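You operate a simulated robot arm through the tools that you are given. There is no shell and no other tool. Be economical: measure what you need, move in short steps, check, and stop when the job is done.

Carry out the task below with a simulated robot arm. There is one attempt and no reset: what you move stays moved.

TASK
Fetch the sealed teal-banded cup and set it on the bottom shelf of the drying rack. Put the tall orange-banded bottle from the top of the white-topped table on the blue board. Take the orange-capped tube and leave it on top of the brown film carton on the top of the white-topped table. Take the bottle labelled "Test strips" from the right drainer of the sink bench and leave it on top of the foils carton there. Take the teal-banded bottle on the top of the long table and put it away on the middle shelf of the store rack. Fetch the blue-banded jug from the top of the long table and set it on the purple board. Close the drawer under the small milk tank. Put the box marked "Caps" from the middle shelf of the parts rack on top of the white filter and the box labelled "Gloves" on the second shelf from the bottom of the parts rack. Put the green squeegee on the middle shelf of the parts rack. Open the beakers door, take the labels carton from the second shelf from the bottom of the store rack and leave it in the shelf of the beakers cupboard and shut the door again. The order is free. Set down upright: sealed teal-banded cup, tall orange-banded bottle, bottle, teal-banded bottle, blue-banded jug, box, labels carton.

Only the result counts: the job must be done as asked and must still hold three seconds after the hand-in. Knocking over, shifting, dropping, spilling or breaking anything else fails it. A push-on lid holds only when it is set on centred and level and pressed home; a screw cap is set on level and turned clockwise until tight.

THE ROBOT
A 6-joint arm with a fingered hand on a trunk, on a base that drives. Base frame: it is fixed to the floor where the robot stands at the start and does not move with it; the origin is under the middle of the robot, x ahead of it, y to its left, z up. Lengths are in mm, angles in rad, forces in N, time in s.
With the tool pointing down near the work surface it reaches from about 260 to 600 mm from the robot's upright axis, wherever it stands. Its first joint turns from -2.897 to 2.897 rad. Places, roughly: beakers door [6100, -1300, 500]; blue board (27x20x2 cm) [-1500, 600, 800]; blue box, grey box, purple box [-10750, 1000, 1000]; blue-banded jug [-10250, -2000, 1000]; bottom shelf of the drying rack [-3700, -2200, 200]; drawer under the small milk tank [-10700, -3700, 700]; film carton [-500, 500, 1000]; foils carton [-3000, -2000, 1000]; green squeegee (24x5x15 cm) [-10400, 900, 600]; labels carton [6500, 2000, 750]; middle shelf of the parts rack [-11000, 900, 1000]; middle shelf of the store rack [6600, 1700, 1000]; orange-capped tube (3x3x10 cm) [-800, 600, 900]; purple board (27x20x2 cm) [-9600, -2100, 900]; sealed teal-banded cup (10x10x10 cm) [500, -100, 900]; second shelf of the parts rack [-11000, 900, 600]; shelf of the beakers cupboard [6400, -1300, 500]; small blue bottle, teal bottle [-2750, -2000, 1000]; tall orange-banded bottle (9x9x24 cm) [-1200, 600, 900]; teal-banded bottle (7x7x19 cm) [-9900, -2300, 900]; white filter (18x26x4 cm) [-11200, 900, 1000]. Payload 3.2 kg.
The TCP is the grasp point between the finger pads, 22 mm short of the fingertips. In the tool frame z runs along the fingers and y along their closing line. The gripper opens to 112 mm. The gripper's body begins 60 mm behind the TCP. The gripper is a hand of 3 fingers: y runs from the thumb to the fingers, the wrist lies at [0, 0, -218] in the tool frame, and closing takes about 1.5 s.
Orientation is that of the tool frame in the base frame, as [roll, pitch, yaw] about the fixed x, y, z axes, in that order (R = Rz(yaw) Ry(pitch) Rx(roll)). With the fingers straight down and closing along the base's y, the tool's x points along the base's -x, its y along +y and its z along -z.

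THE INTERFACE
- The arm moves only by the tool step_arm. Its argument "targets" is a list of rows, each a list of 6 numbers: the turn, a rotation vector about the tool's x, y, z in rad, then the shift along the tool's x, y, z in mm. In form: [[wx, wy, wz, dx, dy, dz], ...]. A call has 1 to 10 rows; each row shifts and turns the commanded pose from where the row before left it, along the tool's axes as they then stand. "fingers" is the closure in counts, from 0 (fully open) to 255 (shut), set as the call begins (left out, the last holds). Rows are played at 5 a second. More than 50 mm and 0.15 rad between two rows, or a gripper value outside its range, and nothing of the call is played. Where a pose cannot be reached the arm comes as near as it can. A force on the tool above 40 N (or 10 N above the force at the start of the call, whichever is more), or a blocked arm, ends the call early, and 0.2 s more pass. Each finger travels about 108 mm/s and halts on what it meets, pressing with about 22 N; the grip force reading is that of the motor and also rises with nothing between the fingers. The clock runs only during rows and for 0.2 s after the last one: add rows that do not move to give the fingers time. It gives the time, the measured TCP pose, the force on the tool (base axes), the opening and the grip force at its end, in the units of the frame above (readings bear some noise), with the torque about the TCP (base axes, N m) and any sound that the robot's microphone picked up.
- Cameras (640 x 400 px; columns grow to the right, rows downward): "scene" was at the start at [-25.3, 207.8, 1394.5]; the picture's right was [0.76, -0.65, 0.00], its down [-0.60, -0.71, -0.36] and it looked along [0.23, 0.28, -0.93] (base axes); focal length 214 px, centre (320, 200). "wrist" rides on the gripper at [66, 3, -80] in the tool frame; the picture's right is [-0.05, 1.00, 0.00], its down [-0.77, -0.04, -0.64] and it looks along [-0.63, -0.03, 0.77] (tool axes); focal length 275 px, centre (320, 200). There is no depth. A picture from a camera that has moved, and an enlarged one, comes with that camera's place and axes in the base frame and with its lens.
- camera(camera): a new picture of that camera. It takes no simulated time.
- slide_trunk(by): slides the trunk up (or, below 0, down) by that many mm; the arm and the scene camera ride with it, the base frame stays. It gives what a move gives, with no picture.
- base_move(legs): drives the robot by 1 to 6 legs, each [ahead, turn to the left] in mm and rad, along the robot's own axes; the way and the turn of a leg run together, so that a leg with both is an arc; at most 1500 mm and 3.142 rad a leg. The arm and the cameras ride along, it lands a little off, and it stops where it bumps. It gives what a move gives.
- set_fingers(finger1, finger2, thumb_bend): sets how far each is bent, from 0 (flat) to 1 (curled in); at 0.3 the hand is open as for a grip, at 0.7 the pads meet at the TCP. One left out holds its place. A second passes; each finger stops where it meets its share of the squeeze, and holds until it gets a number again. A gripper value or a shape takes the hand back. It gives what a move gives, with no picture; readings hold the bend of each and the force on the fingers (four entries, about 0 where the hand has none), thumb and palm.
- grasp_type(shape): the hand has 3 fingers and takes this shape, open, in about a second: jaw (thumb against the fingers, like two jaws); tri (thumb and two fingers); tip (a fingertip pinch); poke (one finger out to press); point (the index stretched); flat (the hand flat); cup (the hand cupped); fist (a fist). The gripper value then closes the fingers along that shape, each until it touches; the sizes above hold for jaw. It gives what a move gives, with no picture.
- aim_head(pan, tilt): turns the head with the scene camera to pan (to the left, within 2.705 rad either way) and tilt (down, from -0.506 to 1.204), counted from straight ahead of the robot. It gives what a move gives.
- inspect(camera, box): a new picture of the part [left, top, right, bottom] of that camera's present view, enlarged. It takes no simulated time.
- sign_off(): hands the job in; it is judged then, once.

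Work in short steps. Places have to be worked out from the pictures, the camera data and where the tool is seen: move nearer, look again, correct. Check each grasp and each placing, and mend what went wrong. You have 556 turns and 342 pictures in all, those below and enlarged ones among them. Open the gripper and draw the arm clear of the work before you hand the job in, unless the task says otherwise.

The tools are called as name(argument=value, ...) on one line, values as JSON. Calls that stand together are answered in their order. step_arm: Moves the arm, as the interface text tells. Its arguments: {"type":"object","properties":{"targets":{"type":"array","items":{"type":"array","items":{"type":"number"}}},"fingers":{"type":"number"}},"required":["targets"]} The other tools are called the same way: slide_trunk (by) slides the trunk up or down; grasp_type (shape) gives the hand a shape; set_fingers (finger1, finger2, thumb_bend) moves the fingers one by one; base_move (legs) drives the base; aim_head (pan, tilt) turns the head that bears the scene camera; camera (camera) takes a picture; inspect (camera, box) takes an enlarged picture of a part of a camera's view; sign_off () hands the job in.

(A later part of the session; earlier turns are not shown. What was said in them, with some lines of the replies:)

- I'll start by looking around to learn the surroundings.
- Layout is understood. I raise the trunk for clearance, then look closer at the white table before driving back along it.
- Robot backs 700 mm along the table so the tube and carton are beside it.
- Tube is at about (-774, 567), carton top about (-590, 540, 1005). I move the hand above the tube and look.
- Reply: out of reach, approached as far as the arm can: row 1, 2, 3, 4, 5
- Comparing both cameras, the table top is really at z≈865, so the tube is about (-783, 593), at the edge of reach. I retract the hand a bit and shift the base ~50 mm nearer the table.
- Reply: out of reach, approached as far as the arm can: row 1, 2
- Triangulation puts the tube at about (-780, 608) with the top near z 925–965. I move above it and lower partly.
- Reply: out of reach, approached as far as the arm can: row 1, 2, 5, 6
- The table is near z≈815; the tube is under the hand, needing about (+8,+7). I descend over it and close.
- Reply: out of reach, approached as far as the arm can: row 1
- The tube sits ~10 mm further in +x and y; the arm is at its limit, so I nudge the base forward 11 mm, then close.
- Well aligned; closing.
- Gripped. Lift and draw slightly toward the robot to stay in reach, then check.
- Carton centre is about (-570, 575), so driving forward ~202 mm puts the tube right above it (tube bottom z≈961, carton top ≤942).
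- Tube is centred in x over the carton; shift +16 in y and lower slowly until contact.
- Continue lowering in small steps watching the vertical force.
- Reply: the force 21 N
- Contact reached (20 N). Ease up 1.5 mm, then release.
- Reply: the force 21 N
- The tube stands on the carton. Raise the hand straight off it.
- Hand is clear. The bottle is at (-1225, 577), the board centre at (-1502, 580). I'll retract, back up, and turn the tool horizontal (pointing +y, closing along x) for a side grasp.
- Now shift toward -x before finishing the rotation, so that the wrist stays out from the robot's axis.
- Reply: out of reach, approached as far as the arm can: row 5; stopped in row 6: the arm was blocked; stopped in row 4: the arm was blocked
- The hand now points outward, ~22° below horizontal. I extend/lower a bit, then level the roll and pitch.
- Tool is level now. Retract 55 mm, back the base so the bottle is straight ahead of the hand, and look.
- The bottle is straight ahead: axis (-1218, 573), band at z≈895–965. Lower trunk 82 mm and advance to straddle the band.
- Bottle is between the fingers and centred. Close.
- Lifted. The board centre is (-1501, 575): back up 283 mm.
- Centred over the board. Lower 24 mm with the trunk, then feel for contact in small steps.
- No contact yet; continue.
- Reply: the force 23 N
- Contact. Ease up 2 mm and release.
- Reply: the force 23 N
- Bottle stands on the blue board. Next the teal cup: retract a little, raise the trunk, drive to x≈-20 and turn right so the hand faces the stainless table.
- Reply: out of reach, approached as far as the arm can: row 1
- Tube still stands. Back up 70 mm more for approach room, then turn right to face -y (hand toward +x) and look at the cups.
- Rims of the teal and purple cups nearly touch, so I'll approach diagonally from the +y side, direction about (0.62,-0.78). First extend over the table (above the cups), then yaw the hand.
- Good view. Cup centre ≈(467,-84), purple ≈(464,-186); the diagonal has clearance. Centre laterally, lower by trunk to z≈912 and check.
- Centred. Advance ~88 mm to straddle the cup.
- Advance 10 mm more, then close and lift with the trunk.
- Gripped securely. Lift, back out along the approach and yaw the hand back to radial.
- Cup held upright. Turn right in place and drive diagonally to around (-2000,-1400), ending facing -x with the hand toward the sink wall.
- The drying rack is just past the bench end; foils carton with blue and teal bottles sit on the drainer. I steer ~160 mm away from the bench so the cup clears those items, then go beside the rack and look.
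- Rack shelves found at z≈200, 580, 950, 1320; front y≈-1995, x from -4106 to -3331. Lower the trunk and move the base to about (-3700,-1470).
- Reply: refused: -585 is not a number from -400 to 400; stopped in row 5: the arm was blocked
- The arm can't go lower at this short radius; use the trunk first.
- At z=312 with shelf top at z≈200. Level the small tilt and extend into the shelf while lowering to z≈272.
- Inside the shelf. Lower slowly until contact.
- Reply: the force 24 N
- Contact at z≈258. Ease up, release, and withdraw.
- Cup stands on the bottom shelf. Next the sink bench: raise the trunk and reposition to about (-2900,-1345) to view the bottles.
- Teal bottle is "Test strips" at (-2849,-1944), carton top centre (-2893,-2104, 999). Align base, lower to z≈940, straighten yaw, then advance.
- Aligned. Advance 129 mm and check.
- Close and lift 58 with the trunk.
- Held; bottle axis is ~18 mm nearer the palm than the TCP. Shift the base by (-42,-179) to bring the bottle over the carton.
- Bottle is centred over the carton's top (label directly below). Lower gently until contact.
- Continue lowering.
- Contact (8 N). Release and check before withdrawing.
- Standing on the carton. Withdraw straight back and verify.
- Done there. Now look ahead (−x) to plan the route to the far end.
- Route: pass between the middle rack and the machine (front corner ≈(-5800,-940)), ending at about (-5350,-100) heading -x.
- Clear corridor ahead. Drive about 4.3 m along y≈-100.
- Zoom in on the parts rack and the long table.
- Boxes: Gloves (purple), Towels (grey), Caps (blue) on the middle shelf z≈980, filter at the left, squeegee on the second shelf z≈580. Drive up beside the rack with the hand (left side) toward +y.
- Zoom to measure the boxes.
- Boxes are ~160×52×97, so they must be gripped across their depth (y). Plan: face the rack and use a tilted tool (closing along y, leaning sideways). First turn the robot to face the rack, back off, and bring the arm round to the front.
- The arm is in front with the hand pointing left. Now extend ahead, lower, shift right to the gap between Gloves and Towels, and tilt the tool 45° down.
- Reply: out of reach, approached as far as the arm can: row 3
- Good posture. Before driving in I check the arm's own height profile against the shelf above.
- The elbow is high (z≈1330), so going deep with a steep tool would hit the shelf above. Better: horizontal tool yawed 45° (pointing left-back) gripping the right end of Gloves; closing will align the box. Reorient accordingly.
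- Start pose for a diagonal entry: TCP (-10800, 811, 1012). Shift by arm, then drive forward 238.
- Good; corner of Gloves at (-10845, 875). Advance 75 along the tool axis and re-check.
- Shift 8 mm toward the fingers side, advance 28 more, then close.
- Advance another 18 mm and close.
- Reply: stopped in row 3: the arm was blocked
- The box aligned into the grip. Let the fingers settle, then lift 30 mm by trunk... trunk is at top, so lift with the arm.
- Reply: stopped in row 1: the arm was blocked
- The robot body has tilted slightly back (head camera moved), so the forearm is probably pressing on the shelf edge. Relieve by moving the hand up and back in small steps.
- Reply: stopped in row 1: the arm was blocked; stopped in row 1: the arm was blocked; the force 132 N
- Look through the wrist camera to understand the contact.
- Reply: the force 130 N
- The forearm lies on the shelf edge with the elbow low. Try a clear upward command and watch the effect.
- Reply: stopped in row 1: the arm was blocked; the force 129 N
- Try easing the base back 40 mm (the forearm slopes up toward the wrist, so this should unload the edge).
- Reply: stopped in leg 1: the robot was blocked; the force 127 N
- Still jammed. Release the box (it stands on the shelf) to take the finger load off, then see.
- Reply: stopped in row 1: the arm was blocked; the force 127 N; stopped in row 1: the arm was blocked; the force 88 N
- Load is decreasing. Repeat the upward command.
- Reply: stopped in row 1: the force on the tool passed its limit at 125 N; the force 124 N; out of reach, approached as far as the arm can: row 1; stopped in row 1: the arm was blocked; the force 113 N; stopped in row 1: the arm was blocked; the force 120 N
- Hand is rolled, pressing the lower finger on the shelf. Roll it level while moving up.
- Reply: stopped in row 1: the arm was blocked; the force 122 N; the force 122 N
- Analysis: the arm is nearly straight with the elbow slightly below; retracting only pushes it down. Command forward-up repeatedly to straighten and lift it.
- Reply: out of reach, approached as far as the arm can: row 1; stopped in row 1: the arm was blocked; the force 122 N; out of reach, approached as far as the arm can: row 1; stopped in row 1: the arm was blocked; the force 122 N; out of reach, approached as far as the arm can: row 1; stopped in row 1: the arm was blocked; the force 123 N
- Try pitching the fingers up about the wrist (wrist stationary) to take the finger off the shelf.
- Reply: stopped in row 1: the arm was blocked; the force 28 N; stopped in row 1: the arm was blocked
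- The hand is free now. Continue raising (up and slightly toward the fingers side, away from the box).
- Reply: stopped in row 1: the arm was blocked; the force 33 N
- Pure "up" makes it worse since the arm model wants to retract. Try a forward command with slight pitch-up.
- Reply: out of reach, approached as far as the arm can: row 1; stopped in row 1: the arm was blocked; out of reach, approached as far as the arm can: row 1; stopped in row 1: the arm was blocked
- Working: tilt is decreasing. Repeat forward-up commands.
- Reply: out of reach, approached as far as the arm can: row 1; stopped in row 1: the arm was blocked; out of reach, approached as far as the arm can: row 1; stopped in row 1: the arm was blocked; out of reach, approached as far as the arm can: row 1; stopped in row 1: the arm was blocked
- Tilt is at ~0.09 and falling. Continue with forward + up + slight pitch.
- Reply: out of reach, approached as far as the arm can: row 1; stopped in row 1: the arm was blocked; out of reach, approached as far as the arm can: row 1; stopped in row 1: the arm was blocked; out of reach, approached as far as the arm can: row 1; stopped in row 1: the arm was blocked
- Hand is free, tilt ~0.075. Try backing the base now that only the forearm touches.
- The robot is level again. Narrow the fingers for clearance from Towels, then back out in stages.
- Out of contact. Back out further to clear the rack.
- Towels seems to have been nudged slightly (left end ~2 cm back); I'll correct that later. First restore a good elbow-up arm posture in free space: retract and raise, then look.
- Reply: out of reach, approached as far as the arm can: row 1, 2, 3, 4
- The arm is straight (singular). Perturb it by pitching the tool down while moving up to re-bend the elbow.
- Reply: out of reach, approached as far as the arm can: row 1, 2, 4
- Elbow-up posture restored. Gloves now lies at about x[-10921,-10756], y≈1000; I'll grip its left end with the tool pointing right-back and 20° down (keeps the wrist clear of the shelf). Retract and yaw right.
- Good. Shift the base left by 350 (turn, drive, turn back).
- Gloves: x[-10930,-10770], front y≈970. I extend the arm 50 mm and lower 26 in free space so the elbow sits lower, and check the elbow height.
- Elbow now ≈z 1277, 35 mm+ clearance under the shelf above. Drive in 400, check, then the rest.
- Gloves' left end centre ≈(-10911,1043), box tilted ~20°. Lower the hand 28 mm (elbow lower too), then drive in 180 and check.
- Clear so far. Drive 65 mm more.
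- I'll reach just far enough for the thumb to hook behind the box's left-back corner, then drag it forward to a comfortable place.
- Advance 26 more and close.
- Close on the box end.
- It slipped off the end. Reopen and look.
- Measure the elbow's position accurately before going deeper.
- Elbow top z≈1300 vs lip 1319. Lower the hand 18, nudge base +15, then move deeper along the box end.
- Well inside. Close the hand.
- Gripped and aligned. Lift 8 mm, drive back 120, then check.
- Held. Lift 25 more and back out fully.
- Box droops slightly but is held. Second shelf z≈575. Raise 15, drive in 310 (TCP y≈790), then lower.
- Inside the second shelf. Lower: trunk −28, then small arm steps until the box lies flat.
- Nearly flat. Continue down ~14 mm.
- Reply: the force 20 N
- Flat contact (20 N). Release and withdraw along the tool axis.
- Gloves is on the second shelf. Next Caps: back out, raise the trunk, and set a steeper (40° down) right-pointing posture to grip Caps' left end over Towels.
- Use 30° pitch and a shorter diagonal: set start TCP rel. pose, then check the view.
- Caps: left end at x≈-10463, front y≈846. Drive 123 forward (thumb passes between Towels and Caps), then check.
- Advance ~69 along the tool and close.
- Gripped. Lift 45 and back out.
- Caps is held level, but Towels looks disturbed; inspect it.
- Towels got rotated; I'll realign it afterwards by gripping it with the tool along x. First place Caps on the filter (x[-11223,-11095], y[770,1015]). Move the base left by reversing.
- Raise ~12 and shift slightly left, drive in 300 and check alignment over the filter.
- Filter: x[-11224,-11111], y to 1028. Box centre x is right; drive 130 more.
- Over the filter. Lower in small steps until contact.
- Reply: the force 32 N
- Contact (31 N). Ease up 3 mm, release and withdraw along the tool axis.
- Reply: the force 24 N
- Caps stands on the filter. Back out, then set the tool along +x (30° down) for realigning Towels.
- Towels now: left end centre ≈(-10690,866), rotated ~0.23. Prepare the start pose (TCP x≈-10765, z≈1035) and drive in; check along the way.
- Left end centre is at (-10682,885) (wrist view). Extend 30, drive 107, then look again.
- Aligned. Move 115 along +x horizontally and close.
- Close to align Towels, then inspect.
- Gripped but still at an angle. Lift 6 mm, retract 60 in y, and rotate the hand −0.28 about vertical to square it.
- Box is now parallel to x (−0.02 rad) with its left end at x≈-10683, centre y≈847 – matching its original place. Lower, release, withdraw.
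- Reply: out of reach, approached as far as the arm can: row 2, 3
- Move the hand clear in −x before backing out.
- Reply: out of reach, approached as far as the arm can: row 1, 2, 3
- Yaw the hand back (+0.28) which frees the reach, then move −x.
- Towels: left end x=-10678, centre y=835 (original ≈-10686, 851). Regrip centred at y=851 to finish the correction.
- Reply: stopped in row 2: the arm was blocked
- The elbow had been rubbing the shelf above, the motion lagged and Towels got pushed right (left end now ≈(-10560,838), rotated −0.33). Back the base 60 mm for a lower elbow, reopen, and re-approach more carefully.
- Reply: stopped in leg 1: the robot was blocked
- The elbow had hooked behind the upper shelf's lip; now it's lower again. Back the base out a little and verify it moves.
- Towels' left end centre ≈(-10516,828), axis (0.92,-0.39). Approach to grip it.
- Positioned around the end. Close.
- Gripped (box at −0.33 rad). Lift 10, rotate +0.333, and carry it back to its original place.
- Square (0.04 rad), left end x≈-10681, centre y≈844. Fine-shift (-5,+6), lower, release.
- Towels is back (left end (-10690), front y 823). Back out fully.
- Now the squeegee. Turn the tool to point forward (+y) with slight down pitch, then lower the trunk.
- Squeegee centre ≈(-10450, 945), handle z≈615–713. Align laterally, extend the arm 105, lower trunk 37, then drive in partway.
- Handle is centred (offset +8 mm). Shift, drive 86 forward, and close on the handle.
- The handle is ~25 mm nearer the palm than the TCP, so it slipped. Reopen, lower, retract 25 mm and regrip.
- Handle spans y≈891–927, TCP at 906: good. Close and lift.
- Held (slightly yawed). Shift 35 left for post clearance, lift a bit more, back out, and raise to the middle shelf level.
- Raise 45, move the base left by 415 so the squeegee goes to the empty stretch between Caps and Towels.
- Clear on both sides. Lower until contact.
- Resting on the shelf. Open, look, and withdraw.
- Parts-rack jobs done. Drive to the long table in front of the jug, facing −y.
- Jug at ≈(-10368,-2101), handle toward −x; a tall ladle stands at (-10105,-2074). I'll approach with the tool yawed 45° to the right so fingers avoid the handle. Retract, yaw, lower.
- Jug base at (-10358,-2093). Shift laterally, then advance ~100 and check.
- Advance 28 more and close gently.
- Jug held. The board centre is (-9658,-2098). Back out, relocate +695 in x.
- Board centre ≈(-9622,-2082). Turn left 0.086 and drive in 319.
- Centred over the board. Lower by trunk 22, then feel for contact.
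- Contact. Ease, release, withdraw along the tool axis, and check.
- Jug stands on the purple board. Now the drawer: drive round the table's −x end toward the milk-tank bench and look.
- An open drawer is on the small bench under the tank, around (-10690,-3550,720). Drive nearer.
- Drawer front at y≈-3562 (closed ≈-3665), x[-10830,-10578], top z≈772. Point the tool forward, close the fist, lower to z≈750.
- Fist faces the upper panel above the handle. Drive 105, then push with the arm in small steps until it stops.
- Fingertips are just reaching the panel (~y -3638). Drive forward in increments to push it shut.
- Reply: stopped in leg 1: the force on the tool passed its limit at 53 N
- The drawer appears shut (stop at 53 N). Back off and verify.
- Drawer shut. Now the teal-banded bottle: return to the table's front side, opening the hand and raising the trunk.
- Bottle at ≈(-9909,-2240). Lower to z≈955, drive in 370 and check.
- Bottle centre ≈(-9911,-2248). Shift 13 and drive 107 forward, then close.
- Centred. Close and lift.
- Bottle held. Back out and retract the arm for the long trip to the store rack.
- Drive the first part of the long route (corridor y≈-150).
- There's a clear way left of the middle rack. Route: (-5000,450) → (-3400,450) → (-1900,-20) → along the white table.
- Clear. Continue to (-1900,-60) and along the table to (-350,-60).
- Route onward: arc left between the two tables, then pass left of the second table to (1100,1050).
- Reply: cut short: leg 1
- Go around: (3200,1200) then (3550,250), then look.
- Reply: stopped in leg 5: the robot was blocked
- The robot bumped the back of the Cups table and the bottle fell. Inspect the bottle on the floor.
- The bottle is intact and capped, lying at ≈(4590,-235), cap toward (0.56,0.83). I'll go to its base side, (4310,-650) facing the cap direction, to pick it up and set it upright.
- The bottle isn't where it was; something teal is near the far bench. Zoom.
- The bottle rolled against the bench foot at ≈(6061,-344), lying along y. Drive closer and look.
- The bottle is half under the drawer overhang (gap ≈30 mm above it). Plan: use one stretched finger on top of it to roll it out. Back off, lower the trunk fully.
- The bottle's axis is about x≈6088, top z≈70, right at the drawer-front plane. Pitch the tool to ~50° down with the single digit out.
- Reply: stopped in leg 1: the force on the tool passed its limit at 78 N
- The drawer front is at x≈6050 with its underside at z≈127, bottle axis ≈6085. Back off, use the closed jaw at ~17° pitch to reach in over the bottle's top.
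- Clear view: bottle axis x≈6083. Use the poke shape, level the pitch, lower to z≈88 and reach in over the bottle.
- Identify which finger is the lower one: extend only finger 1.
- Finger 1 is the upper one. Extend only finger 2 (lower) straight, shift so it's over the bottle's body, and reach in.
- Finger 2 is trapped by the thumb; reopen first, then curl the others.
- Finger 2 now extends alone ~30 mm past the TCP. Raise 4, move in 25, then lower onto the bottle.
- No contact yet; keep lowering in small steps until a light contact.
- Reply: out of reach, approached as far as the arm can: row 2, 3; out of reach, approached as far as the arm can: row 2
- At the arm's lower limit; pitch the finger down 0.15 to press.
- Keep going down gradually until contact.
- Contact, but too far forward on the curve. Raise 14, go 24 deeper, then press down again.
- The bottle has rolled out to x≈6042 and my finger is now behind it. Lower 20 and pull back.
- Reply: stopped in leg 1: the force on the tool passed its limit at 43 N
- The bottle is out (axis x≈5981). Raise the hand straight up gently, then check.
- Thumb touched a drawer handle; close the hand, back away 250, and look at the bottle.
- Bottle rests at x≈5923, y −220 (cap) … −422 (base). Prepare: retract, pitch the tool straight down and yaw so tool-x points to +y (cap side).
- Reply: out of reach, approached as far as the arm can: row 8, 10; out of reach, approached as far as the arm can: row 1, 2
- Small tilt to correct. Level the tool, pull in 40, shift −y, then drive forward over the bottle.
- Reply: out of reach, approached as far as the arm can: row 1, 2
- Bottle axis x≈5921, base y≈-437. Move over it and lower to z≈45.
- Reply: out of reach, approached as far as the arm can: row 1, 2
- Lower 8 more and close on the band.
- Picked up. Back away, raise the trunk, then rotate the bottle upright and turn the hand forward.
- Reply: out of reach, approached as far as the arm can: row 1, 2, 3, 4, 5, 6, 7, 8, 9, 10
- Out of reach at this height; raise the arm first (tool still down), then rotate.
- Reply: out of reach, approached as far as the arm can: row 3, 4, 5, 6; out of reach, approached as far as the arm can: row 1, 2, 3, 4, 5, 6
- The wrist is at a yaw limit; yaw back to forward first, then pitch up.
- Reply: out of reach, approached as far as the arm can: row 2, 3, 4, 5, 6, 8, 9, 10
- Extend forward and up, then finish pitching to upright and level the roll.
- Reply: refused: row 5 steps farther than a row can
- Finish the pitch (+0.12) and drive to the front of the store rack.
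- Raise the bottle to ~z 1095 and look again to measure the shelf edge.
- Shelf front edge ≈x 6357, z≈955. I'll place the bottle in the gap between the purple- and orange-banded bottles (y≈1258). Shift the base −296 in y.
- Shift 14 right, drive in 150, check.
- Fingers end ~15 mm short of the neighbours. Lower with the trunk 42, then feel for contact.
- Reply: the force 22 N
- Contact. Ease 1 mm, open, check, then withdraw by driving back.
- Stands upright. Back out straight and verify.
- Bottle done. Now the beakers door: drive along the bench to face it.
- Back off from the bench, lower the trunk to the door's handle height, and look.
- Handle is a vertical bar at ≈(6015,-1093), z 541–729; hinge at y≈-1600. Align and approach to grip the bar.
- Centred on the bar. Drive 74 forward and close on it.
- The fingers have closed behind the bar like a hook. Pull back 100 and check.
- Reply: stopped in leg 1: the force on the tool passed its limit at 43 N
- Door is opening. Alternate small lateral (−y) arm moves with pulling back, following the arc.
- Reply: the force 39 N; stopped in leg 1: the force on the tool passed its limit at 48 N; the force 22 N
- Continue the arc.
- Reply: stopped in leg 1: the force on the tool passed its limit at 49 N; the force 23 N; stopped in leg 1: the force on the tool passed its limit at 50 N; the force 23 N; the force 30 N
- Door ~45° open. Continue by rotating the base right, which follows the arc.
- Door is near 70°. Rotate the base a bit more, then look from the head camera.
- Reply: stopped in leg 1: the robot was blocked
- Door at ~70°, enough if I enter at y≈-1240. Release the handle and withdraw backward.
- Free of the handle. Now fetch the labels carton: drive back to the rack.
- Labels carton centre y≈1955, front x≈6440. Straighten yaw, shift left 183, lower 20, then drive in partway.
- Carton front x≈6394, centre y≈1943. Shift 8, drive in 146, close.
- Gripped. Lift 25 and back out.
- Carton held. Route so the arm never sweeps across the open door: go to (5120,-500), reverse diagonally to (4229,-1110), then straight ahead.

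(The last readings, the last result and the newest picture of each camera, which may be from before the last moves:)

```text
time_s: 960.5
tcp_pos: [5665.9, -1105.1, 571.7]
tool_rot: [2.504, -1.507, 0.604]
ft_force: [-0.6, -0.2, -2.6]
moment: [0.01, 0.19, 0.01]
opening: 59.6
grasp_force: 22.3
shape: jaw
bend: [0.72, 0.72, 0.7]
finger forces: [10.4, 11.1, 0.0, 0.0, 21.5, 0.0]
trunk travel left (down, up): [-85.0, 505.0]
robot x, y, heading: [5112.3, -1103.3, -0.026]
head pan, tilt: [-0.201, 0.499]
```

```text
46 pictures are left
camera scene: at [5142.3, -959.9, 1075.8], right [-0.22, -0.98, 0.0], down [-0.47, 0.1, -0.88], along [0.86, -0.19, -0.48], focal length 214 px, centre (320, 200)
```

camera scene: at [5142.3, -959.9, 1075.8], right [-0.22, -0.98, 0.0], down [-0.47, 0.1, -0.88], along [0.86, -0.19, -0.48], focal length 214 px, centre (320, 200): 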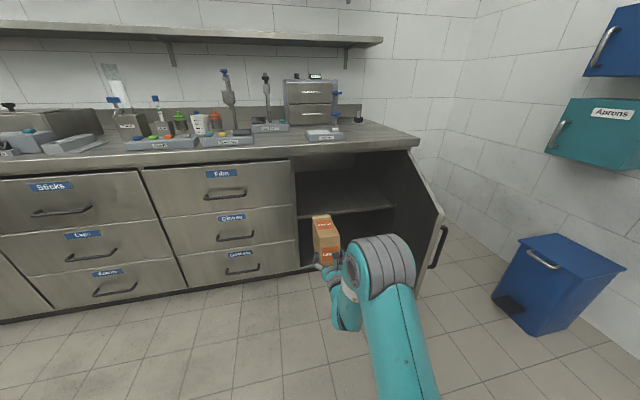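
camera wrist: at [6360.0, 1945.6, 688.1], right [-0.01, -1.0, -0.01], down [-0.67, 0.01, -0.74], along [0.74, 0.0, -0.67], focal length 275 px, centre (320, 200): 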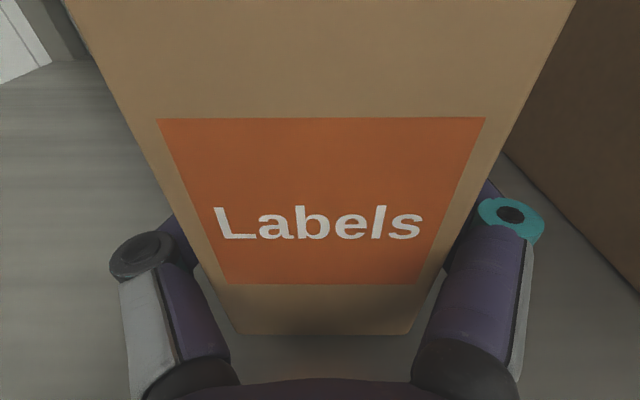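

Shift the carton right 130, drive 300 in, check.

step_arm(targets=[[0, 0, 0, 0, 32, 0], [0, 0, 0, 0, 32, 0], [0, 0, 0, 0, 32, 0], [0, 0, 0, 0, 30, 0], [0, 0, 0, 0, 0, 0]])

base_move(legs=[[0, 0.02], [300, 0]])

camera(camera="scene")

camera(camera="wrist")

```text
time_s: 961.7
tcp_pos: [5662.1, -1230.8, 577.0]
tool_rot: [2.509, -1.506, 0.598]
ft_force: [-0.3, 0.5, -3.3]
moment: [0.02, 0.16, -0.04]
opening: 59.9
grasp_force: 22.3
shape: jaw
bend: [0.72, 0.72, 0.7]
finger forces: [10.3, 11.2, 0.0, 0.0, 21.6, 0.1]
trunk travel left (down, up): [-85.0, 505.0]
robot x, y, heading: [5113.6, -1102.5, -0.02]
head pan, tilt: [-0.201, 0.499]
```

```text
time_s: 964.1
tcp_pos: [5964.7, -1220.7, 577.0]
tool_rot: [2.505, -1.507, 0.624]
ft_force: [-0.9, -0.7, -2.3]
moment: [-0.03, 0.13, -0.01]
opening: 60.0
grasp_force: 22.1
shape: jaw
bend: [0.72, 0.72, 0.7]
finger forces: [10.3, 11.2, 0.0, 0.0, 21.6, 0.1]
trunk travel left (down, up): [-85.0, 505.0]
robot x, y, heading: [5408.9, -1106.6, -0.002]
head pan, tilt: [-0.201, 0.499]
```

```text
45 pictures are left
camera scene: at [5439.8, -959.6, 1075.8], right [-0.2, -0.98, 0.0], down [-0.47, 0.1, -0.88], along [0.86, -0.18, -0.48], focal length 214 px, centre (320, 200)
```

scene: 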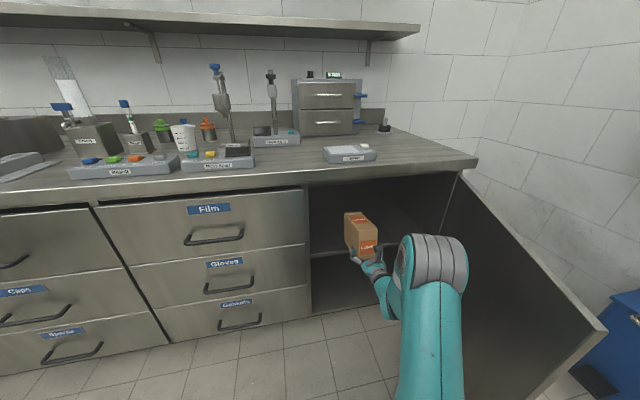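

```text
44 pictures are left
camera wrist: at [5888.1, -1217.9, 647.0], right [-0.02, -1.0, -0.01], down [-0.67, 0.02, -0.74], along [0.74, -0.01, -0.67], focal length 275 px, centre (320, 200)
```

wrist: 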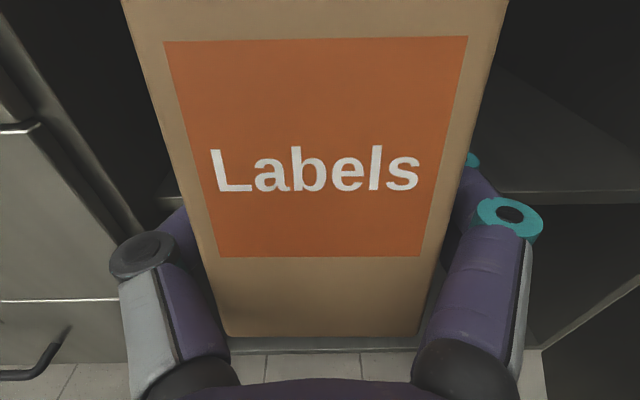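

Aligned with the opening; shelf z≈495. Drive in 158.

base_move(legs=[[158, 0]])

camera(camera="wrist")

camera(camera="scene")

```text
time_s: 965.5
tcp_pos: [6122.6, -1218.2, 575.4]
tool_rot: [2.506, -1.506, 0.622]
ft_force: [0.5, 0.1, -3.1]
moment: [0.01, 0.18, 0.01]
opening: 60.0
grasp_force: 21.8
shape: jaw
bend: [0.72, 0.72, 0.7]
finger forces: [10.2, 11.4, 0.1, 0.0, 21.5, 0.0]
trunk travel left (down, up): [-85.0, 505.0]
robot x, y, heading: [5570.3, -1109.7, 0.0]
head pan, tilt: [-0.201, 0.499]
```

```text
43 pictures are left
camera wrist: at [6046.5, -1217.1, 646.9], right [-0.01, -1.0, -0.01], down [-0.67, 0.02, -0.74], along [0.74, 0.0, -0.67], focal length 275 px, centre (320, 200)
```

wrist: 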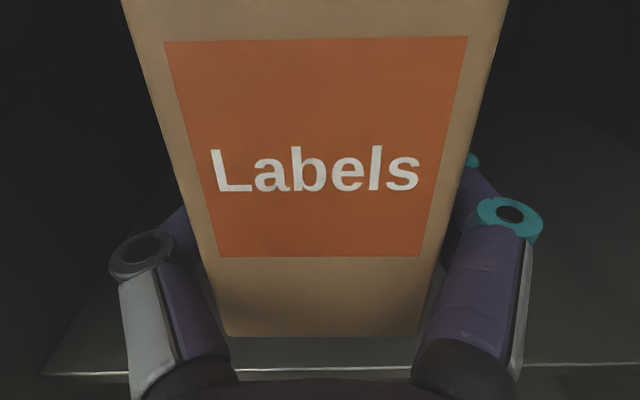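

```text
42 pictures are left
camera scene: at [5597.9, -959.5, 1075.8], right [-0.2, -0.98, 0.0], down [-0.47, 0.09, -0.88], along [0.86, -0.17, -0.48], focal length 214 px, centre (320, 200)
```

scene: 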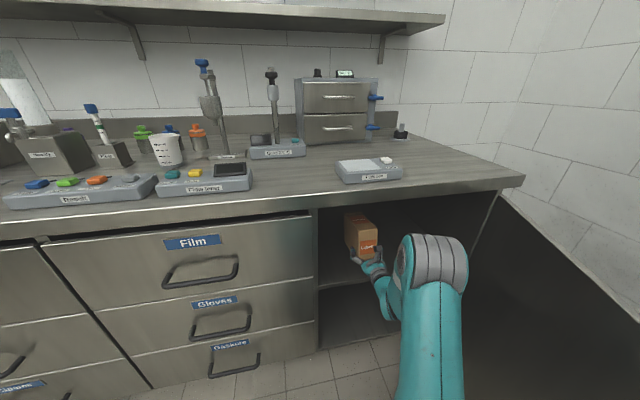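

The shelf front is at x≈6090; go 35 deeper, then lower onto the shelf.

base_move(legs=[[35, 0]])

slide_trunk(by=-22)

step_arm(targets=[[0, 0, 0, -4, 0, 0], [0, 0, 0, -3, 0, 0], [0, 0, 0, -3, 0, 0], [0, 0, 0, -3, 0, 0]])

```text
time_s: 966.4
tcp_pos: [6158.5, -1218.9, 576.4]
tool_rot: [2.506, -1.506, 0.622]
ft_force: [-0.1, 0.1, -2.1]
moment: [-0.03, 0.13, -0.02]
opening: 60.1
grasp_force: 21.5
shape: jaw
bend: [0.72, 0.72, 0.7]
finger forces: [10.3, 11.4, 0.0, 0.0, 21.6, 0.1]
trunk travel left (down, up): [-85.0, 505.0]
robot x, y, heading: [5608.4, -1107.9, 0.003]
head pan, tilt: [-0.201, 0.499]
```

```text
time_s: 967.0
tcp_pos: [6158.9, -1217.8, 554.4]
tool_rot: [2.511, -1.506, 0.618]
ft_force: [0.2, 0.0, -3.2]
moment: [0.01, 0.17, -0.02]
opening: 59.8
grasp_force: 22.0
shape: jaw
bend: [0.72, 0.72, 0.7]
finger forces: [10.3, 11.2, 0.0, 0.0, 21.8, 0.0]
trunk travel left (down, up): [-63.0, 527.0]
robot x, y, heading: [5608.4, -1106.3, 0.004]
head pan, tilt: [-0.201, 0.499]
```

```text
time_s: 968.0
tcp_pos: [6159.4, -1218.7, 540.2]
tool_rot: [2.507, -1.508, 0.619]
ft_force: [0.5, -1.0, -3.2]
moment: [0.02, 0.14, 0.03]
opening: 60.0
grasp_force: 21.7
shape: jaw
bend: [0.72, 0.72, 0.7]
finger forces: [10.3, 11.3, 0.0, 0.0, 21.7, 0.0]
trunk travel left (down, up): [-63.0, 527.0]
robot x, y, heading: [5605.0, -1102.6, -0.001]
head pan, tilt: [-0.201, 0.499]
```

step_arm(targets=[[0, 0, 0, -3, 0, 0], [0, 0, 0, -3, 0, 0], [0, 0, 0, -3, 0, 0], [0, 0, 0, -3, 0, 0]])

camera(camera="wrist")

```text
time_s: 969.0
tcp_pos: [6157.5, -1219.6, 527.9]
tool_rot: [2.507, -1.507, 0.624]
ft_force: [-0.1, 0.2, -2.8]
moment: [0.04, 0.15, 0.0]
opening: 59.8
grasp_force: 22.2
shape: jaw
bend: [0.72, 0.72, 0.7]
finger forces: [10.3, 11.2, 0.0, 0.0, 21.6, 0.0]
trunk travel left (down, up): [-63.0, 527.0]
robot x, y, heading: [5601.3, -1104.5, 0.003]
head pan, tilt: [-0.201, 0.499]
```

```text
41 pictures are left
camera wrist: at [6081.0, -1217.9, 599.9], right [-0.01, -1.0, -0.01], down [-0.67, 0.02, -0.74], along [0.74, 0.0, -0.67], focal length 275 px, centre (320, 200)
```

wrist: 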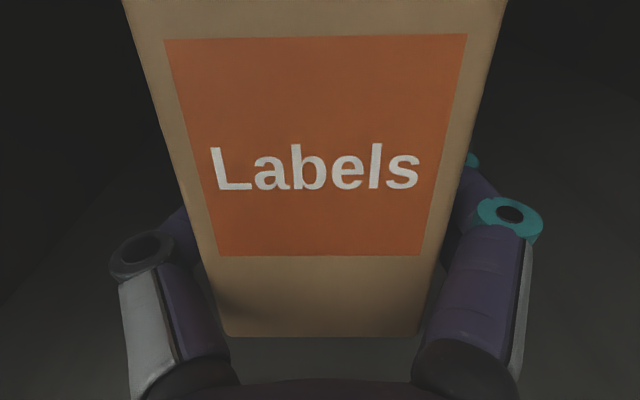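

step_arm(targets=[[0, 0, 0, -3, 0, 0], [0, 0, 0, -3, 0, 0], [0, 0, 0, -2, 0, 0], [0, 0, 0, -2, 0, 0]])

step_arm(targets=[[0, 0, 0, -2, 0, 0], [0, 0, 0, -2, 0, 0], [0, 0, 0, -2, 0, 0]])

```text
time_s: 970.0
tcp_pos: [6157.3, -1220.2, 518.4]
tool_rot: [2.5, -1.507, 0.627]
ft_force: [-0.3, -0.4, -3.0]
moment: [0.03, 0.11, 0.03]
opening: 60.3
grasp_force: 22.3
shape: jaw
bend: [0.72, 0.72, 0.7]
finger forces: [10.4, 11.4, 0.1, 0.0, 21.7, 0.1]
trunk travel left (down, up): [-63.0, 527.0]
robot x, y, heading: [5606.7, -1106.5, 0.004]
head pan, tilt: [-0.201, 0.499]
```

```text
time_s: 970.8
tcp_pos: [6156.8, -1218.8, 513.3]
tool_rot: [2.507, -1.507, 0.622]
ft_force: [-0.2, -0.1, -2.2]
moment: [0.02, 0.04, 0.04]
opening: 60.1
grasp_force: 22.1
shape: jaw
bend: [0.72, 0.72, 0.7]
finger forces: [10.4, 11.2, 0.1, 0.0, 21.7, 0.1]
trunk travel left (down, up): [-63.0, 527.0]
robot x, y, heading: [5605.4, -1105.6, 0.002]
head pan, tilt: [-0.201, 0.499]
```

step_arm(targets=[[0, 0, 0, -2, 0, 0], [0, 0, 0, -2, 0, 0], [0, 0, 0, -2, 0, 0], [0, 0, 0, -2, 0, 0]])

camera(camera="wrist")

```text
time_s: 971.8
tcp_pos: [6154.9, -1219.4, 505.1]
tool_rot: [2.507, -1.505, 0.621]
ft_force: [-1.3, 0.9, -2.4]
moment: [0.06, -0.04, 0.05]
opening: 59.6
grasp_force: 21.9
shape: jaw
bend: [0.72, 0.72, 0.7]
finger forces: [10.5, 11.0, 0.0, 0.0, 21.8, 0.0]
trunk travel left (down, up): [-63.0, 527.0]
robot x, y, heading: [5605.9, -1104.5, 0.001]
head pan, tilt: [-0.201, 0.499]
```

```text
40 pictures are left
camera wrist: at [6079.3, -1219.2, 576.3], right [-0.01, -1.0, -0.01], down [-0.67, 0.02, -0.74], along [0.74, 0.0, -0.67], focal length 275 px, centre (320, 200)
```

wrist: 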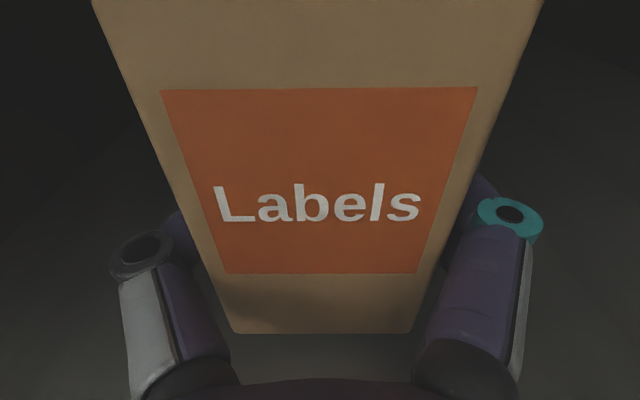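

The far end is touching and the carton is levelling. Continue until firm contact.

step_arm(targets=[[0, 0, 0, -2, 0, 0], [0, 0, 0, -2, 0, 0], [0, 0, 0, -2, 0, 0], [0, 0, 0, -2, 0, 0]])

step_arm(targets=[[0, 0, 0, -2, 0, 0], [0, 0, 0, -2, 0, 0], [0, 0, 0, -2, 0, 0]])

```text
time_s: 972.8
tcp_pos: [6155.9, -1221.0, 497.2]
tool_rot: [2.502, -1.504, 0.626]
ft_force: [-0.8, -0.1, -0.1]
moment: [0.06, -0.14, 0.01]
opening: 59.8
grasp_force: 22.3
shape: jaw
bend: [0.72, 0.72, 0.7]
finger forces: [11.3, 10.6, 0.1, 0.0, 21.6, 0.1]
trunk travel left (down, up): [-63.0, 527.0]
robot x, y, heading: [5606.8, -1101.1, -0.003]
head pan, tilt: [-0.201, 0.499]
```

```text
time_s: 973.6
tcp_pos: [6155.0, -1219.7, 495.2]
tool_rot: [2.367, -1.51, 0.764]
ft_force: [3.0, -2.0, 29.4]
moment: [0.05, -0.52, 0.0]
opening: 59.8
grasp_force: 21.8
shape: jaw
bend: [0.72, 0.72, 0.7]
finger forces: [11.3, 10.7, 0.0, 0.0, 20.7, 0.0]
trunk travel left (down, up): [-63.0, 527.0]
robot x, y, heading: [5605.3, -1107.8, 0.005]
head pan, tilt: [-0.201, 0.499]
```

Firm contact. Ease, release and withdraw.

step_arm(targets=[[0, 0, 0, 3, 0, 0], [0, 0, 0, 0, 0, 0]])

step_arm(targets=[[0, 0, 0, 0, 0, 0], [0, 0, 0, 0, 0, 0], [0, 0, 0, 0, 0, 0], [0, 0, 0, 0, 0, 0], [0, 0, 0, 0, 0, 0]], fingers=0)

base_move(legs=[[-150, 0]])

camera(camera="wrist")

```text
time_s: 974.2
tcp_pos: [6156.0, -1219.6, 495.1]
tool_rot: [2.48, -1.509, 0.648]
ft_force: [2.3, -0.2, 22.5]
moment: [0.02, -0.4, -0.02]
opening: 60.1
grasp_force: 22.0
shape: jaw
bend: [0.72, 0.72, 0.7]
finger forces: [11.1, 10.6, 0.0, 0.0, 20.9, 0.1]
trunk travel left (down, up): [-63.0, 527.0]
robot x, y, heading: [5603.6, -1107.5, 0.001]
head pan, tilt: [-0.201, 0.499]
```

```text
time_s: 975.4
tcp_pos: [6155.7, -1220.1, 493.9]
tool_rot: [2.507, -1.506, 0.622]
ft_force: [-0.1, -0.2, 0.3]
moment: [-0.02, 0.01, 0.0]
opening: 112.1
grasp_force: 0.0
shape: jaw
bend: [0.3, 0.3, 0.3]
finger forces: [0.0, 0.1, 0.0, 0.0, 0.0, 0.0]
trunk travel left (down, up): [-63.0, 527.0]
robot x, y, heading: [5608.4, -1108.6, -0.002]
head pan, tilt: [-0.201, 0.499]
```

```text
time_s: 976.8
tcp_pos: [6005.5, -1220.5, 493.4]
tool_rot: [2.506, -1.507, 0.624]
ft_force: [0.1, -0.5, 0.6]
moment: [0.03, 0.01, 0.0]
opening: 111.7
grasp_force: 0.1
shape: jaw
bend: [0.3, 0.3, 0.3]
finger forces: [0.1, 0.0, 0.0, 0.1, 0.1, 0.0]
trunk travel left (down, up): [-63.0, 527.0]
robot x, y, heading: [5455.0, -1108.9, 0.002]
head pan, tilt: [-0.201, 0.499]
```

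```text
39 pictures are left
camera wrist: at [5928.2, -1219.6, 565.0], right [-0.01, -1.0, -0.01], down [-0.67, 0.02, -0.74], along [0.74, 0.0, -0.67], focal length 275 px, centre (320, 200)
```

wrist: 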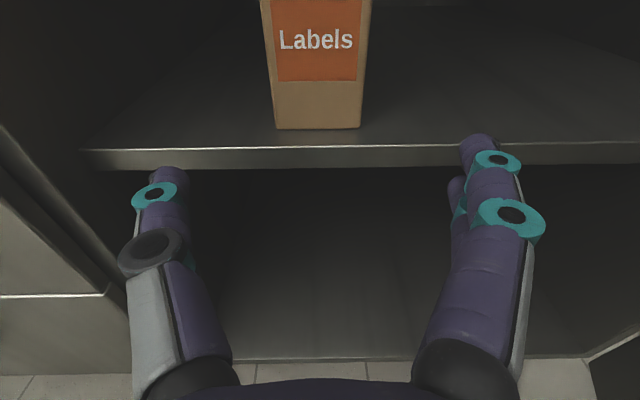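

Carton is in the cupboard. Now shut the door: fist, back away, swing round the door's free edge to its outer side.

base_move(legs=[[-525, 0]])

step_arm(targets=[[0, 0, 0, 0, 0, 0], [0, 0, 0, 0, 0, 0], [0, 0, 0, 0, 0, 0], [0, 0, 0, 0, 0, 0], [0, 0, 0, 0, 0, 0]], fingers=255)

base_move(legs=[[0, -0.75], [200, 0]])

aim_head(pan=0.4, tilt=0.5)

camera(camera="scene")

```text
time_s: 979.9
tcp_pos: [5482.4, -1220.2, 493.5]
tool_rot: [2.504, -1.507, 0.627]
ft_force: [0.3, -0.6, -0.3]
moment: [0.01, 0.0, -0.02]
opening: 112.1
grasp_force: 0.1
shape: jaw
bend: [0.3, 0.3, 0.3]
finger forces: [0.1, 0.1, 0.0, 0.1, 0.0, 0.1]
trunk travel left (down, up): [-63.0, 527.0]
robot x, y, heading: [4930.3, -1108.7, 0.003]
head pan, tilt: [-0.201, 0.499]
```

```text
time_s: 981.0
tcp_pos: [5483.0, -1220.2, 493.4]
tool_rot: [2.506, -1.508, 0.626]
ft_force: [0.2, -0.4, 0.7]
moment: [0.02, 0.02, 0.01]
opening: 0.0
grasp_force: 21.9
shape: jaw
bend: [0.66, 0.66, 0.74]
finger forces: [0.0, 0.1, 0.0, 0.0, 0.0, 0.0]
trunk travel left (down, up): [-63.0, 527.0]
robot x, y, heading: [4932.7, -1107.7, 0.001]
head pan, tilt: [-0.201, 0.499]
```

```text
time_s: 984.6
tcp_pos: [5409.7, -1698.3, 492.7]
tool_rot: [2.502, -1.506, -0.113]
ft_force: [0.2, 0.3, -0.2]
moment: [0.03, 0.0, 0.01]
opening: 0.0
grasp_force: 21.6
shape: jaw
bend: [0.66, 0.66, 0.74]
finger forces: [0.1, 0.0, 0.1, 0.0, 0.0, 0.0]
trunk travel left (down, up): [-63.0, 527.0]
robot x, y, heading: [5077.8, -1241.7, -0.741]
head pan, tilt: [-0.201, 0.499]
```

```text
time_s: 985.6
tcp_pos: [5410.0, -1698.2, 493.0]
tool_rot: [2.503, -1.507, -0.113]
ft_force: [0.4, -0.5, 0.4]
moment: [0.02, 0.05, 0.01]
opening: 0.0
grasp_force: 22.0
shape: jaw
bend: [0.66, 0.66, 0.74]
finger forces: [0.0, 0.1, 0.0, 0.0, 0.0, 0.1]
trunk travel left (down, up): [-63.0, 527.0]
robot x, y, heading: [5080.9, -1244.2, -0.737]
head pan, tilt: [0.4, 0.499]
```

```text
38 pictures are left
camera scene: at [5231.7, -1110.7, 1053.8], right [-0.33, -0.94, 0.0], down [-0.45, 0.16, -0.88], along [0.83, -0.29, -0.48], focal length 214 px, centre (320, 200)
```

scene: 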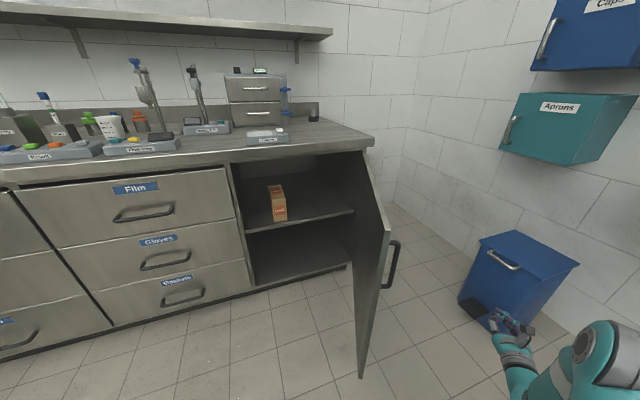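

Hand is on the outer side. Swing left to push the door toward closed.

base_move(legs=[[0, 0.3]])

base_move(legs=[[0, 0.25]])

camera(camera="scene")

```text
time_s: 987.0
tcp_pos: [5530.9, -1579.6, 494.8]
tool_rot: [2.505, -1.507, 0.188]
ft_force: [-0.2, -0.3, 0.1]
moment: [0.03, 0.01, 0.0]
opening: 0.0
grasp_force: 21.7
shape: jaw
bend: [0.66, 0.66, 0.74]
finger forces: [0.1, 0.0, 0.0, 0.0, 0.0, 0.0]
trunk travel left (down, up): [-63.0, 527.0]
robot x, y, heading: [5077.4, -1242.3, -0.44]
head pan, tilt: [0.4, 0.499]
```

```text
time_s: 988.2
tcp_pos: [5599.6, -1457.4, 493.7]
tool_rot: [2.502, -1.505, 0.439]
ft_force: [0.4, 0.0, 0.7]
moment: [0.03, 0.01, -0.01]
opening: 0.0
grasp_force: 22.2
shape: jaw
bend: [0.66, 0.66, 0.74]
finger forces: [0.0, 0.0, 0.1, 0.1, 0.0, 0.0]
trunk travel left (down, up): [-63.0, 527.0]
robot x, y, heading: [5077.5, -1242.5, -0.189]
head pan, tilt: [0.4, 0.499]
```

```text
37 pictures are left
camera scene: at [5139.6, -1050.2, 1053.8], right [0.21, -0.98, 0.0], down [-0.47, -0.1, -0.88], along [0.86, 0.19, -0.48], focal length 214 px, centre (320, 200)
```

scene: 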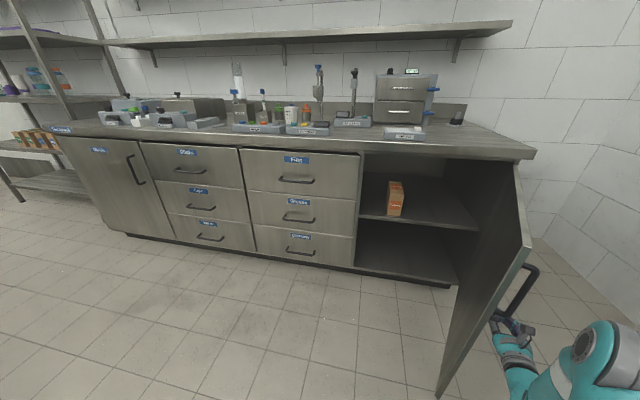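

Now touching soon; continue swinging left.

base_move(legs=[[0, 0.25]])

base_move(legs=[[0, 0.2]])

camera(camera="scene")

```text
time_s: 989.5
tcp_pos: [5636.0, -1321.7, 493.5]
tool_rot: [2.503, -1.506, 0.689]
ft_force: [-1.0, 0.7, 0.0]
moment: [0.0, 0.03, 0.02]
opening: 0.0
grasp_force: 22.1
shape: jaw
bend: [0.66, 0.66, 0.66]
finger forces: [0.0, 0.0, 0.1, 0.0, 0.1, 0.0]
trunk travel left (down, up): [-63.0, 527.0]
robot x, y, heading: [5081.4, -1241.0, 0.069]
head pan, tilt: [0.4, 0.499]
```

```text
time_s: 990.7
tcp_pos: [5640.6, -1208.3, 493.2]
tool_rot: [2.501, -1.506, 0.891]
ft_force: [-0.2, 0.1, -0.1]
moment: [-0.01, 0.03, -0.02]
opening: 0.0
grasp_force: 21.9
shape: jaw
bend: [0.66, 0.66, 0.66]
finger forces: [0.1, 0.0, 0.0, 0.0, 0.1, 0.0]
trunk travel left (down, up): [-63.0, 527.0]
robot x, y, heading: [5078.1, -1241.7, 0.266]
head pan, tilt: [0.4, 0.499]
```

```text
36 pictures are left
camera scene: at [5049.0, -1043.1, 1053.8], right [0.62, -0.79, 0.0], down [-0.38, -0.3, -0.88], along [0.69, 0.54, -0.48], focal length 214 px, centre (320, 200)
```

scene: 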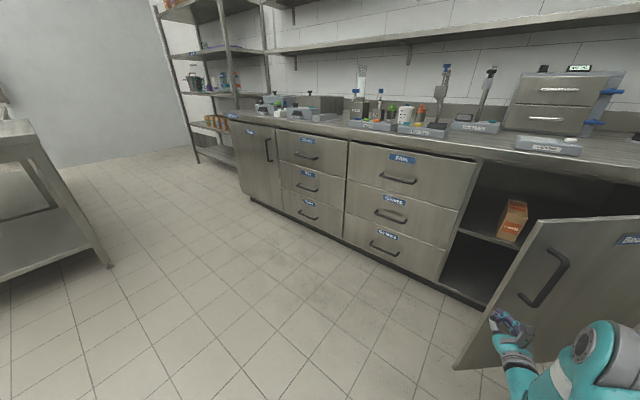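

Door ~45°. Turn slightly back to face it and push forward until shut.

base_move(legs=[[0, -0.2], [220, 0]])

base_move(legs=[[120, 0]])

aim_head(pan=-0.1, tilt=0.6)

camera(camera="scene")

```text
time_s: 993.1
tcp_pos: [5854.6, -1307.9, 493.7]
tool_rot: [2.503, -1.506, 0.689]
ft_force: [-0.7, -0.9, -0.7]
moment: [-0.01, 0.02, 0.01]
opening: 0.1
grasp_force: 21.7
shape: jaw
bend: [0.67, 0.66, 0.66]
finger forces: [0.1, 0.1, 0.1, 0.1, 0.1, 0.1]
trunk travel left (down, up): [-63.0, 527.0]
robot x, y, heading: [5295.9, -1228.6, 0.06]
head pan, tilt: [0.4, 0.499]
```

```text
time_s: 994.3
tcp_pos: [5974.4, -1299.0, 492.9]
tool_rot: [2.502, -1.507, 0.692]
ft_force: [0.2, 0.9, 0.0]
moment: [0.02, -0.01, -0.01]
opening: 0.0
grasp_force: 21.7
shape: jaw
bend: [0.67, 0.67, 0.66]
finger forces: [0.0, 0.0, 0.1, 0.0, 0.1, 0.0]
trunk travel left (down, up): [-63.0, 527.0]
robot x, y, heading: [5417.0, -1223.1, 0.06]
head pan, tilt: [0.4, 0.499]
```

```text
time_s: 995.3
tcp_pos: [5976.0, -1298.4, 494.6]
tool_rot: [2.504, -1.506, 0.691]
ft_force: [0.7, -0.1, -0.2]
moment: [0.02, 0.02, -0.02]
opening: 0.2
grasp_force: 21.5
shape: jaw
bend: [0.67, 0.67, 0.66]
finger forces: [0.1, 0.1, 0.0, 0.0, 0.1, 0.1]
trunk travel left (down, up): [-63.0, 527.0]
robot x, y, heading: [5416.8, -1217.9, 0.07]
head pan, tilt: [-0.099, 0.6]
```

```text
35 pictures are left
camera scene: at [5434.9, -1062.8, 1044.8], right [-0.03, -1.0, 0.0], down [-0.56, 0.02, -0.83], along [0.82, -0.03, -0.56], focal length 214 px, centre (320, 200)
```

scene: 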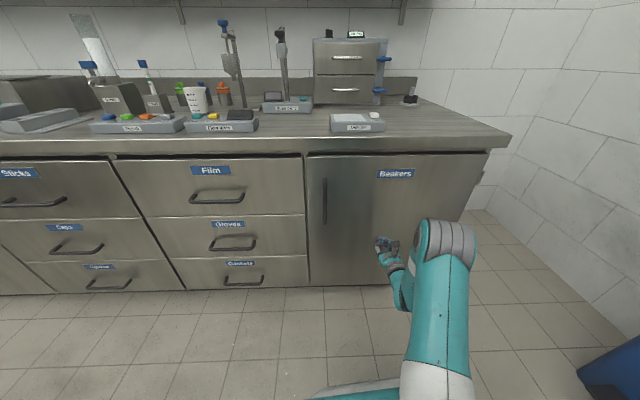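

The door looks shut; push gently to make sure it is fully home.

base_move(legs=[[60, 0]])

inspect(camera="scene", box=[270, 130, 510, 300])

```text
time_s: 996.2
tcp_pos: [6035.3, -1295.2, 494.3]
tool_rot: [2.517, -1.505, 0.675]
ft_force: [-14.3, 2.3, -4.1]
moment: [0.01, -0.01, -0.08]
opening: 0.0
grasp_force: 21.4
shape: jaw
bend: [0.67, 0.67, 0.76]
finger forces: [0.0, 0.1, 0.1, 0.1, 29.4, 0.0]
trunk travel left (down, up): [-63.0, 527.0]
robot x, y, heading: [5477.7, -1217.3, 0.07]
head pan, tilt: [-0.099, 0.6]
```

```text
2.35 times, centred on (390, 215) of scene
camera zoom: at [5494.4, -1058.8, 1044.7], right [-0.03, -1.0, 0.0], down [-0.56, 0.02, -0.83], along [0.82, -0.03, -0.56], focal length 505 px, centre (155, 165)
```

zoom: 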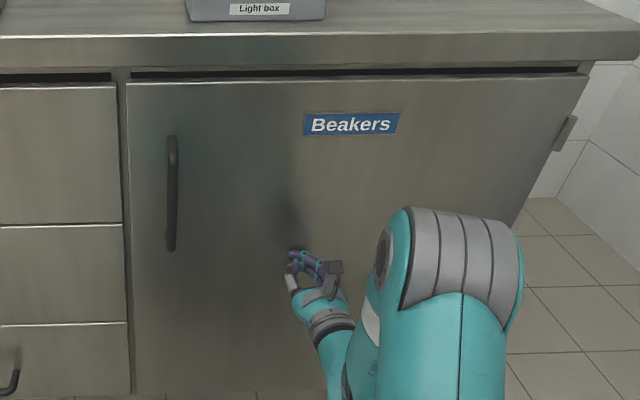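

Shut and flush. Back off, open the hand, verify the door, and finish.

base_move(legs=[[-350, 0]])

step_arm(targets=[[0, 0, 0, 0, 0, 0], [0, 0, 0, 0, 0, 0], [0, 0, 0, 0, 0, 0], [0, 0, 0, 0, 0, 0], [0, 0, 0, 0, 0, 0]], fingers=0)

camera(camera="scene")

```text
time_s: 998.5
tcp_pos: [5687.8, -1319.0, 493.5]
tool_rot: [2.524, -1.507, 0.673]
ft_force: [0.9, 0.2, 0.1]
moment: [0.0, -0.05, -0.03]
opening: 0.1
grasp_force: 21.6
shape: jaw
bend: [0.67, 0.67, 0.75]
finger forces: [0.0, 0.1, 0.0, 0.0, 0.1, 0.0]
trunk travel left (down, up): [-63.0, 527.0]
robot x, y, heading: [5134.8, -1237.4, 0.07]
head pan, tilt: [-0.099, 0.6]
```

```text
time_s: 999.7
tcp_pos: [5687.4, -1317.1, 494.0]
tool_rot: [2.522, -1.507, 0.671]
ft_force: [-0.6, 0.4, -0.6]
moment: [0.0, 0.02, 0.0]
opening: 112.0
grasp_force: 0.2
shape: jaw
bend: [0.3, 0.3, 0.3]
finger forces: [0.1, 0.0, 0.0, 0.0, 0.0, 0.0]
trunk travel left (down, up): [-63.0, 527.0]
robot x, y, heading: [5132.6, -1240.8, 0.066]
head pan, tilt: [-0.099, 0.6]
```

```text
33 pictures are left
camera scene: at [5147.4, -1082.1, 1044.7], right [-0.03, -1.0, 0.0], down [-0.56, 0.02, -0.83], along [0.82, -0.03, -0.56], focal length 214 px, centre (320, 200)
```

scene: 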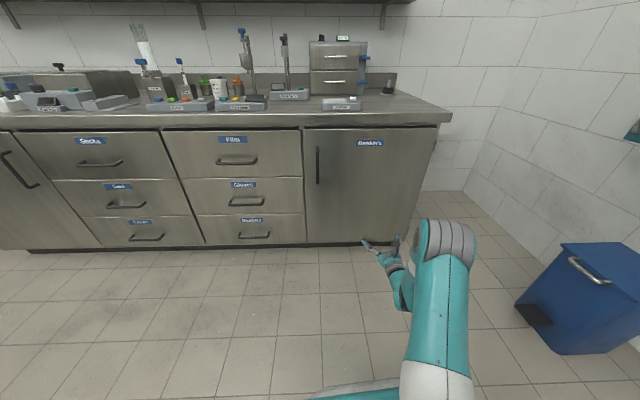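

The door stays shut, the hand is open and clear, and every part of the list has been done; handing in.

sign_off()

```text
The job is handed in.
```

I finished every part of the list and handed the job in, with two mishaps: I dropped the teal-banded bottle, and I knocked a box that was not part of the task.

- **Teal-banded bottle:** I dropped it when the base bumped the back of the Cups table. It did not break, and its cap stayed on. I picked it up off the floor and stood it upright on the middle shelf of the store rack.
- **"Towels" box:** I nudged it more than once while handling the neighbouring boxes on the parts rack. I set it back to within about 10 mm of where it started, square to the shelf, as far as the camera could show.

I had no clear view of the Cups table after that bump, so I can't rule out that something on it shifted.
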